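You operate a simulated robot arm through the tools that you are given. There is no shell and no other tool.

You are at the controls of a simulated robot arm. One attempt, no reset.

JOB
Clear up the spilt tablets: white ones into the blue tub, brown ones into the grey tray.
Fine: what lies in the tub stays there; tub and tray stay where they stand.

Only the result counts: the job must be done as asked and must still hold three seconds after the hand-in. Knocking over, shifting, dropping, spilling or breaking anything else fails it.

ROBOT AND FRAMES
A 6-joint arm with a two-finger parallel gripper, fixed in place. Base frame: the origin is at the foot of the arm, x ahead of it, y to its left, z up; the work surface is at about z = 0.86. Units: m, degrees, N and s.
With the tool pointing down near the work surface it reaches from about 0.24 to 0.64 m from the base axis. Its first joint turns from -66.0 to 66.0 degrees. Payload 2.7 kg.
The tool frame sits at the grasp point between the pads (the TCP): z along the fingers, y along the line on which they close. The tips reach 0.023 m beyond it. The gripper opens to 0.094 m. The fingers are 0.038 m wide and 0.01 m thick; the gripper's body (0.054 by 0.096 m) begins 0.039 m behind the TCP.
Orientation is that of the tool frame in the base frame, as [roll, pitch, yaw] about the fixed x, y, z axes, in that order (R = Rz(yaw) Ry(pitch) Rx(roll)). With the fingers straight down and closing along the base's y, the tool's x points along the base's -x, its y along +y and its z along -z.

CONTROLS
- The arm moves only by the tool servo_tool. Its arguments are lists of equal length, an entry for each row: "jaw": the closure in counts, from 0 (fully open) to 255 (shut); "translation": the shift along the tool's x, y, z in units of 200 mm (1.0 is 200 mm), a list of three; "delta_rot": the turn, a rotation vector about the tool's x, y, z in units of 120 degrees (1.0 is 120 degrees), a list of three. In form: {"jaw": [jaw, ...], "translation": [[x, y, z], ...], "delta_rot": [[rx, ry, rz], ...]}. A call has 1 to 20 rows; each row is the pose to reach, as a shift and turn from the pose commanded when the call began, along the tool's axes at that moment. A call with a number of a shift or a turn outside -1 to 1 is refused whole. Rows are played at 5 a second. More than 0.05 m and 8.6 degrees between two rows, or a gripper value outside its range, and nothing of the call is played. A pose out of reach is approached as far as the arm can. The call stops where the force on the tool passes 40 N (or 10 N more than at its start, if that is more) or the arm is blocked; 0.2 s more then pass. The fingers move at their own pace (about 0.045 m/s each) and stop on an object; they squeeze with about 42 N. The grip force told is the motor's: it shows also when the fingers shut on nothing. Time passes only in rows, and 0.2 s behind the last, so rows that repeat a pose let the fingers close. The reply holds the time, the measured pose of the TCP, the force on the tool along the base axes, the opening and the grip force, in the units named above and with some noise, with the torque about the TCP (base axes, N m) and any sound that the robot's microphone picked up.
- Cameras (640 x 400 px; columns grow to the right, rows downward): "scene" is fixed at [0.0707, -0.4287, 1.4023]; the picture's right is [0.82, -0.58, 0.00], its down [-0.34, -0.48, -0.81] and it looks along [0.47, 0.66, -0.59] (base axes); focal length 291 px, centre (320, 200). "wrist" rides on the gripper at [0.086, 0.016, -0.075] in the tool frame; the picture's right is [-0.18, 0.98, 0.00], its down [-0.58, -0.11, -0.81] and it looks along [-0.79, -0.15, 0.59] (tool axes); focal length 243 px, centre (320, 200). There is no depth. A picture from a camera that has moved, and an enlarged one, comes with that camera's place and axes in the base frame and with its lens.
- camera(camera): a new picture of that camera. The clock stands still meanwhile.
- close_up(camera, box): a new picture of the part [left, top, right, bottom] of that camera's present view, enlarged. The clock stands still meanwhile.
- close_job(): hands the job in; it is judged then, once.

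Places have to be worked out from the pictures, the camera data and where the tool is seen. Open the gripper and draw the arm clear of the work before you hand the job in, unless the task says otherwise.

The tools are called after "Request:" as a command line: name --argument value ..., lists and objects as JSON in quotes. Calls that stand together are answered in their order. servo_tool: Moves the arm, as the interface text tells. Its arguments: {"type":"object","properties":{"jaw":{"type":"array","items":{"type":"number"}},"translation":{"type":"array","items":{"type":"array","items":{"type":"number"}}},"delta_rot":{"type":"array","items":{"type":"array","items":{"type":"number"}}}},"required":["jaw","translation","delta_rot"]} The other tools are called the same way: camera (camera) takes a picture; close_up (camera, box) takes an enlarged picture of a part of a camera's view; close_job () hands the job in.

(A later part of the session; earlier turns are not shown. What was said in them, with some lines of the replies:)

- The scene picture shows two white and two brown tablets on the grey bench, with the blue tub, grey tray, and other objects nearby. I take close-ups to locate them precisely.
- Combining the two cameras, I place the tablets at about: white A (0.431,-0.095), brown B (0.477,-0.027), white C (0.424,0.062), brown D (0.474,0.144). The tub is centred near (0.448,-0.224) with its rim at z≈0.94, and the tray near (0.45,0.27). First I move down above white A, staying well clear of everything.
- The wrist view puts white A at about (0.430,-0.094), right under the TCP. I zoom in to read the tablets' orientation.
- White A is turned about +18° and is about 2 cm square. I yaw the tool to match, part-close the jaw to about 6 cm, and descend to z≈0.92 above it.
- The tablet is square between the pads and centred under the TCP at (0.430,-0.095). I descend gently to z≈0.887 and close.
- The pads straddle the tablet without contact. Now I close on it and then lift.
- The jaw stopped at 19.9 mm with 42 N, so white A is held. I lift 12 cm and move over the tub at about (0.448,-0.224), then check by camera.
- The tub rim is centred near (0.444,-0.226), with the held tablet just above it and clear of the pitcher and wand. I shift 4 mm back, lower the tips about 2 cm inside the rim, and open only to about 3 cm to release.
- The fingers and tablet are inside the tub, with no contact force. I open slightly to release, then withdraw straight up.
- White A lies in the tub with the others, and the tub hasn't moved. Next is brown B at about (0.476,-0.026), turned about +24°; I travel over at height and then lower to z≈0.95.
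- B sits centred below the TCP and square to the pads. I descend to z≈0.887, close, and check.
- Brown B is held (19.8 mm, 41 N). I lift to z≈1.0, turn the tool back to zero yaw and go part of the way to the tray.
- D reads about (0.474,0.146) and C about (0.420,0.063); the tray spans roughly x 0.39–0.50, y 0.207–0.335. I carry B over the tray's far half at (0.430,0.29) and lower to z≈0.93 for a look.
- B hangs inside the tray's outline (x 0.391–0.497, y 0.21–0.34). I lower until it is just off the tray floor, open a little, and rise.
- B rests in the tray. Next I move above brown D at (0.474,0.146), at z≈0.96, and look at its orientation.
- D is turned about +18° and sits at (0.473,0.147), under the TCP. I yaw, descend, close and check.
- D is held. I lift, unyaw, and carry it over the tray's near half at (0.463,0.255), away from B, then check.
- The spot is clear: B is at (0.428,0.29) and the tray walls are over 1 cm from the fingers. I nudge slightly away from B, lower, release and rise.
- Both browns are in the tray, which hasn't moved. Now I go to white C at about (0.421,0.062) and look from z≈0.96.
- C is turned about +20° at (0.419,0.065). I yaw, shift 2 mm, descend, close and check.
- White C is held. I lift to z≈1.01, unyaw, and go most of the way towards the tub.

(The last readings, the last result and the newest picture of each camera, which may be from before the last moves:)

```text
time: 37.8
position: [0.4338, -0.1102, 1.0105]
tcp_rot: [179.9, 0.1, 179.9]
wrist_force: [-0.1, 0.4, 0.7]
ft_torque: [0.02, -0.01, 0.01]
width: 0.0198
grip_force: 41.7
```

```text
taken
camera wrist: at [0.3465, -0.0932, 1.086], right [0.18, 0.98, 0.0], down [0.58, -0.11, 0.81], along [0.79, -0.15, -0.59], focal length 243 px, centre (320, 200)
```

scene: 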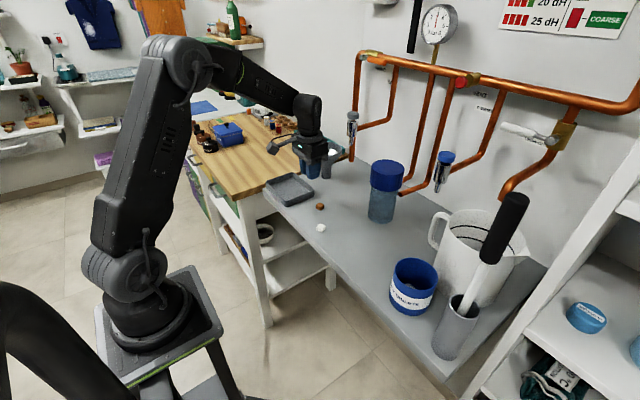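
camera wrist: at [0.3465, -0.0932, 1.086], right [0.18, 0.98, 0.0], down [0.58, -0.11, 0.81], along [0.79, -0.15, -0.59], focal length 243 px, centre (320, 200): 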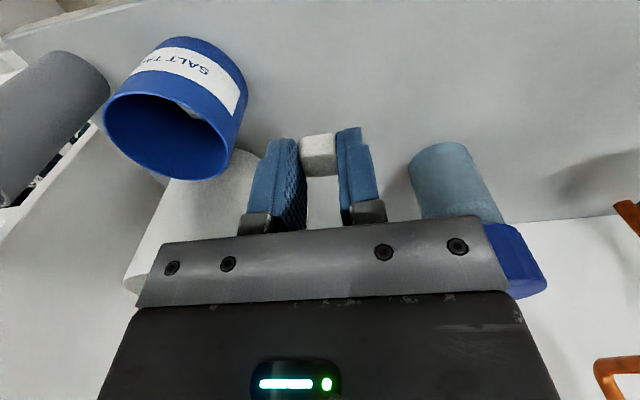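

Still held. I move over the tub centre at (0.445,-0.2265) and verify alignment before lowering.

Request:
servo_tool --jaw '[220, 220, 220, 220, 220]' --translation '[[-0.015, -0.15, 0], [-0.03, -0.32, 0], [-0.045, -0.48, 0], [-0.056, -0.58, 0], [-0.056, -0.58, 0]]' --delta_rot '[[0, 0, 0], [0, 0, 0], [0, 0, 0], [0, 0, 0], [0, 0, 0]]'

Request:
camera --camera "wrist"

Request:
close_up --camera "scene" --box '[360, 190, 520, 330]'

```text
time: 39.0
position: [0.446, -0.2253, 1.0114]
tcp_rot: [-179.9, 0.0, -180.0]
wrist_force: [-1.0, 0.2, -0.1]
ft_torque: [0.0, 0.0, -0.01]
width: 0.0198
grip_force: 42.4
```

```text
taken
camera wrist: at [0.3581, -0.2094, 1.0863], right [0.18, 0.98, 0.0], down [0.58, -0.11, 0.81], along [0.79, -0.15, -0.59], focal length 243 px, centre (320, 200)
```

wrist: 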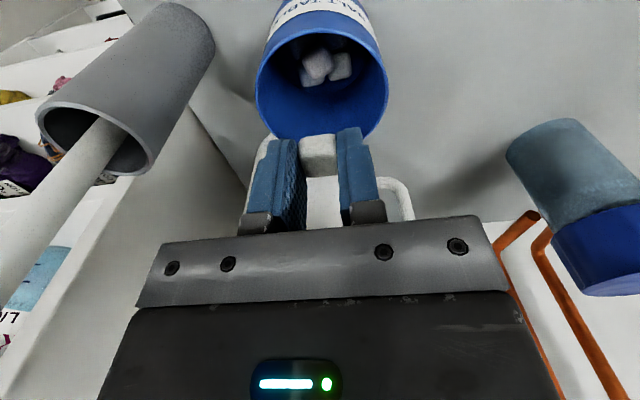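

```text
2.86 times, centred on (440, 260) of scene
camera zoom: at [0.0706, -0.4287, 1.4023], right [0.82, -0.58, 0.0], down [-0.34, -0.48, -0.81], along [0.47, 0.66, -0.59], focal length 832 px, centre (-23, 29)
```

zoom: 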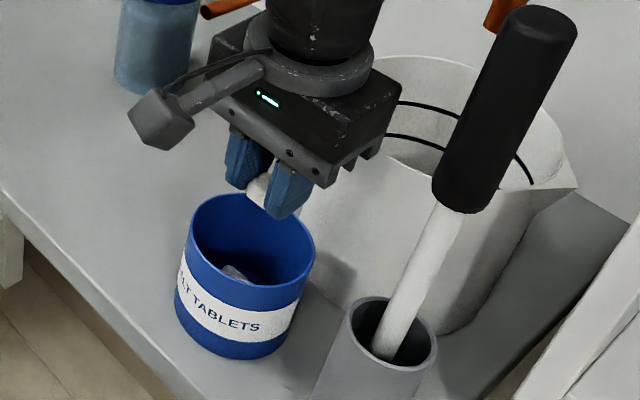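

The tablet is centred over the tub as before. I lower it inside the rim.

Request:
servo_tool --jaw '[220, 220, 220, 220, 220, 220]' --translation '[[0, 0, 0.08], [0, 0, 0.17], [0, 0, 0.25], [0, 0, 0.31], [0, 0, 0.345], [0, 0, 0.345]]' --delta_rot '[[0, 0, 0], [0, 0, 0], [0, 0, 0], [0, 0, 0], [0, 0, 0], [0, 0, 0]]'

Request:
camera --camera "wrist"

Request:
close_up --camera "scene" --box '[360, 190, 520, 330]'

```text
time: 40.4
position: [0.4453, -0.2259, 0.943]
tcp_rot: [179.9, -0.1, 180.0]
wrist_force: [-0.7, -0.6, -0.5]
ft_torque: [0.01, 0.01, 0.01]
width: 0.0201
grip_force: 42.2
```

```text
taken
camera wrist: at [0.3581, -0.209, 1.0174], right [0.18, 0.98, 0.0], down [0.58, -0.11, 0.81], along [0.79, -0.15, -0.59], focal length 243 px, centre (320, 200)
```

wrist: 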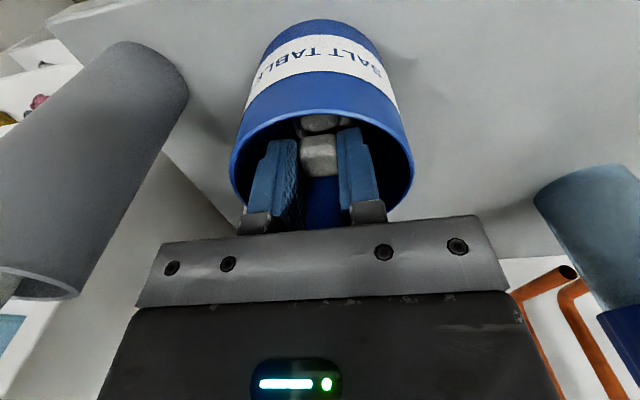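

```text
2.86 times, centred on (440, 260) of scene
camera zoom: at [0.0707, -0.4287, 1.4023], right [0.82, -0.58, 0.0], down [-0.34, -0.48, -0.81], along [0.47, 0.66, -0.59], focal length 832 px, centre (-23, 29)
```

zoom: 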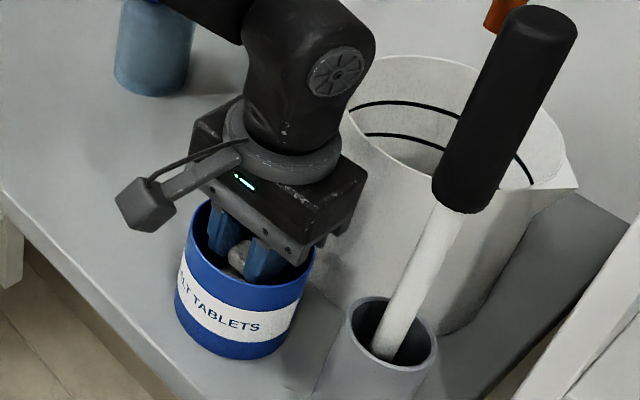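

The tablet is inside the rim and nothing is touching. I open slightly and withdraw straight up.

Request:
servo_tool --jaw '[190, 172, 172, 172, 172, 172, 172, 172, 172]' --translation '[[0, 0, 0], [0, 0, 0], [0, 0, 0], [0, 0, -0.08], [0, 0, -0.2], [0, 0, -0.4], [0, 0, -0.6], [0, 0, -0.7], [0, 0, -0.7]]' --delta_rot '[[0, 0, 0], [0, 0, 0], [0, 0, 0], [0, 0, 0], [0, 0, 0], [0, 0, 0], [0, 0, 0], [0, 0, 0], [0, 0, 0]]'

Request:
camera --camera "wrist"

Request:
camera --camera "scene"

```text
time: 42.4
position: [0.446, -0.2257, 1.084]
tcp_rot: [-180.0, 0.0, -180.0]
wrist_force: [-0.2, -0.5, 0.0]
ft_torque: [0.03, 0.02, 0.02]
width: 0.0309
grip_force: 0.0
```

```text
taken
camera wrist: at [0.3583, -0.209, 1.1589], right [0.18, 0.98, 0.0], down [0.58, -0.11, 0.81], along [0.79, -0.15, -0.59], focal length 243 px, centre (320, 200)
```

wrist: 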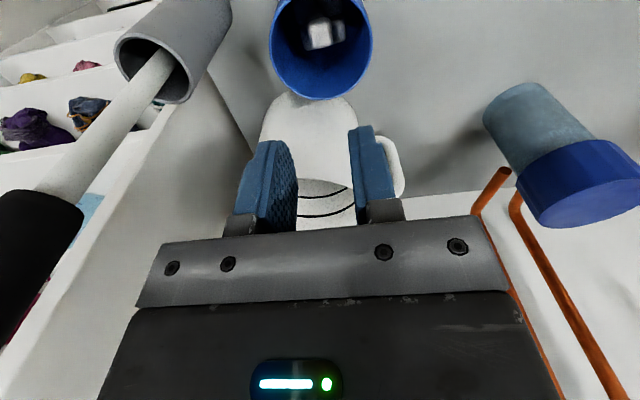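

```text
taken
```

scene: 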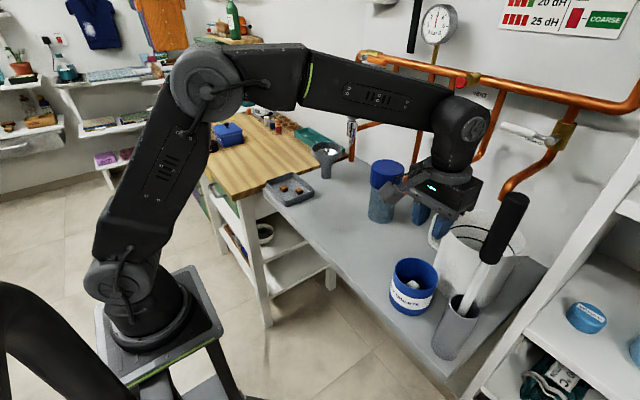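

C is in the tub. I raise the arm back to the start pose, open fully, and check the bench for any hidden tablets.

Request:
servo_tool --jaw '[172, 150, 100, 50, 0, 0, 0]' --translation '[[0, 0, -0.2], [0.05, 0.12, -0.35], [0.1, 0.24, -0.5], [0.15, 0.36, -0.65], [0.214, 0.472, -0.775], [0.214, 0.472, -0.775], [0.214, 0.472, -0.775]]' --delta_rot '[[0, 0, 0], [0, 0, 0], [0, 0, 0], [0, 0, 0], [0, 0, 0], [0, 0, 0], [0, 0, 0]]'

Request:
camera --camera "wrist"

Request:
close_up --camera "scene" --box '[240, 130, 480, 280]'

Request:
close_up --camera "scene" --box '[340, 200, 580, 350]'

Request:
close_up --camera "scene" --box '[380, 240, 450, 320]'

```text
time: 44.0
position: [0.4017, -0.1307, 1.2383]
tcp_rot: [179.9, 0.1, 180.0]
wrist_force: [0.0, -1.7, 0.1]
ft_torque: [0.0, 0.01, -0.03]
width: 0.094
grip_force: 0.1
```

```text
taken
camera wrist: at [0.3146, -0.1131, 1.3141], right [0.18, 0.98, 0.0], down [0.58, -0.11, 0.81], along [0.79, -0.15, -0.59], focal length 243 px, centre (320, 200)
```

wrist: 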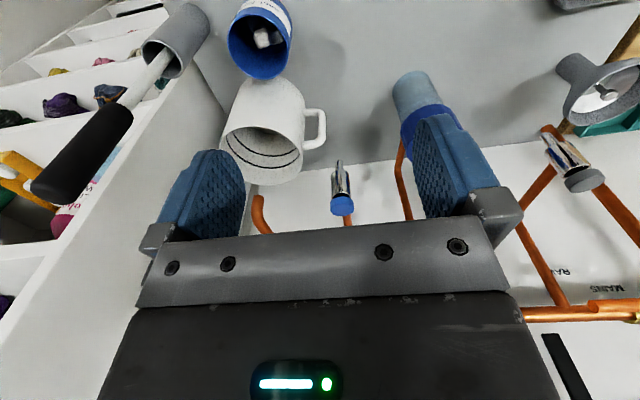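

```text
2.67 times, centred on (360, 205) of scene
camera zoom: at [0.0707, -0.4287, 1.4023], right [0.82, -0.58, 0.0], down [-0.34, -0.48, -0.81], along [0.47, 0.66, -0.59], focal length 776 px, centre (213, 187)
```

zoom: 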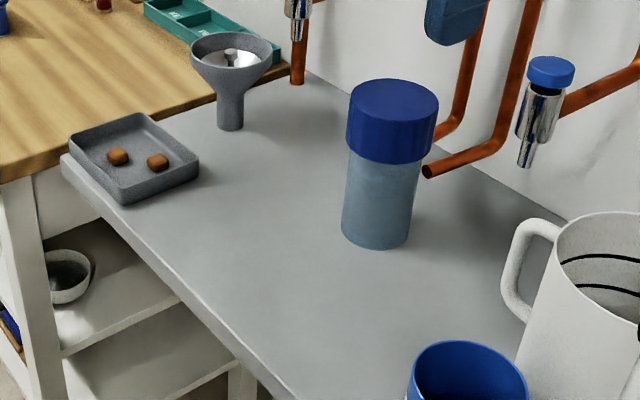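

```text
2.67 times, centred on (460, 275) of scene
camera zoom: at [0.0707, -0.4287, 1.4023], right [0.82, -0.58, 0.0], down [-0.34, -0.48, -0.81], along [0.47, 0.66, -0.59], focal length 776 px, centre (-53, 0)
```

zoom: 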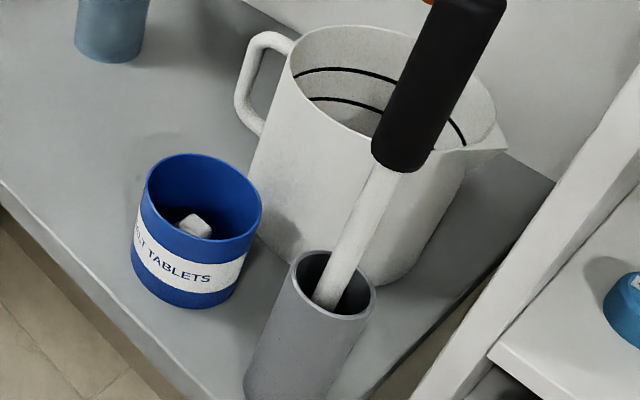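

```text
5.00 times, centred on (415, 280) of scene
camera zoom: at [0.0707, -0.4287, 1.4023], right [0.82, -0.58, 0.0], down [-0.34, -0.48, -0.81], along [0.47, 0.66, -0.59], focal length 1456 px, centre (-155, -200)
```

zoom: 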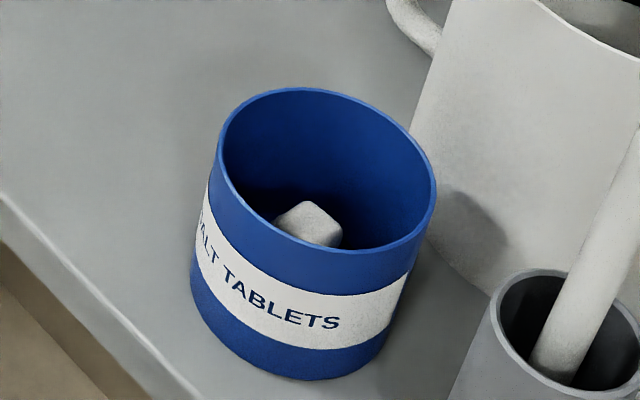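

All four tablets are sorted: two browns in the tray, both whites in the tub on top of what was there. The bench is clear, every object stands in place to within a millimetre or two, and the arm is open and raised. I hand the job in.

Request:
close_job

```text
The job is handed in.
```

The spilt tablets are cleared up: both white ones are in the blue tub and both brown ones are in the grey tray. I've handed the job in, but the reply didn't say whether it passed.

- **Tub:** Its original tablets are still inside. Comparing pictures, it may have moved 1 to 2 mm when the first white tablet was dropped in. I left it alone rather than risk touching it.
- **Tray and the rest:** The tray and everything else on the bench look as they did at the start, and nothing was knocked or spilt.
- **Other tablets:** I saw no others in any camera view. The spot directly behind the pitcher was only partly visible.
- **Arm:** It is raised clear of the work with the gripper fully open.
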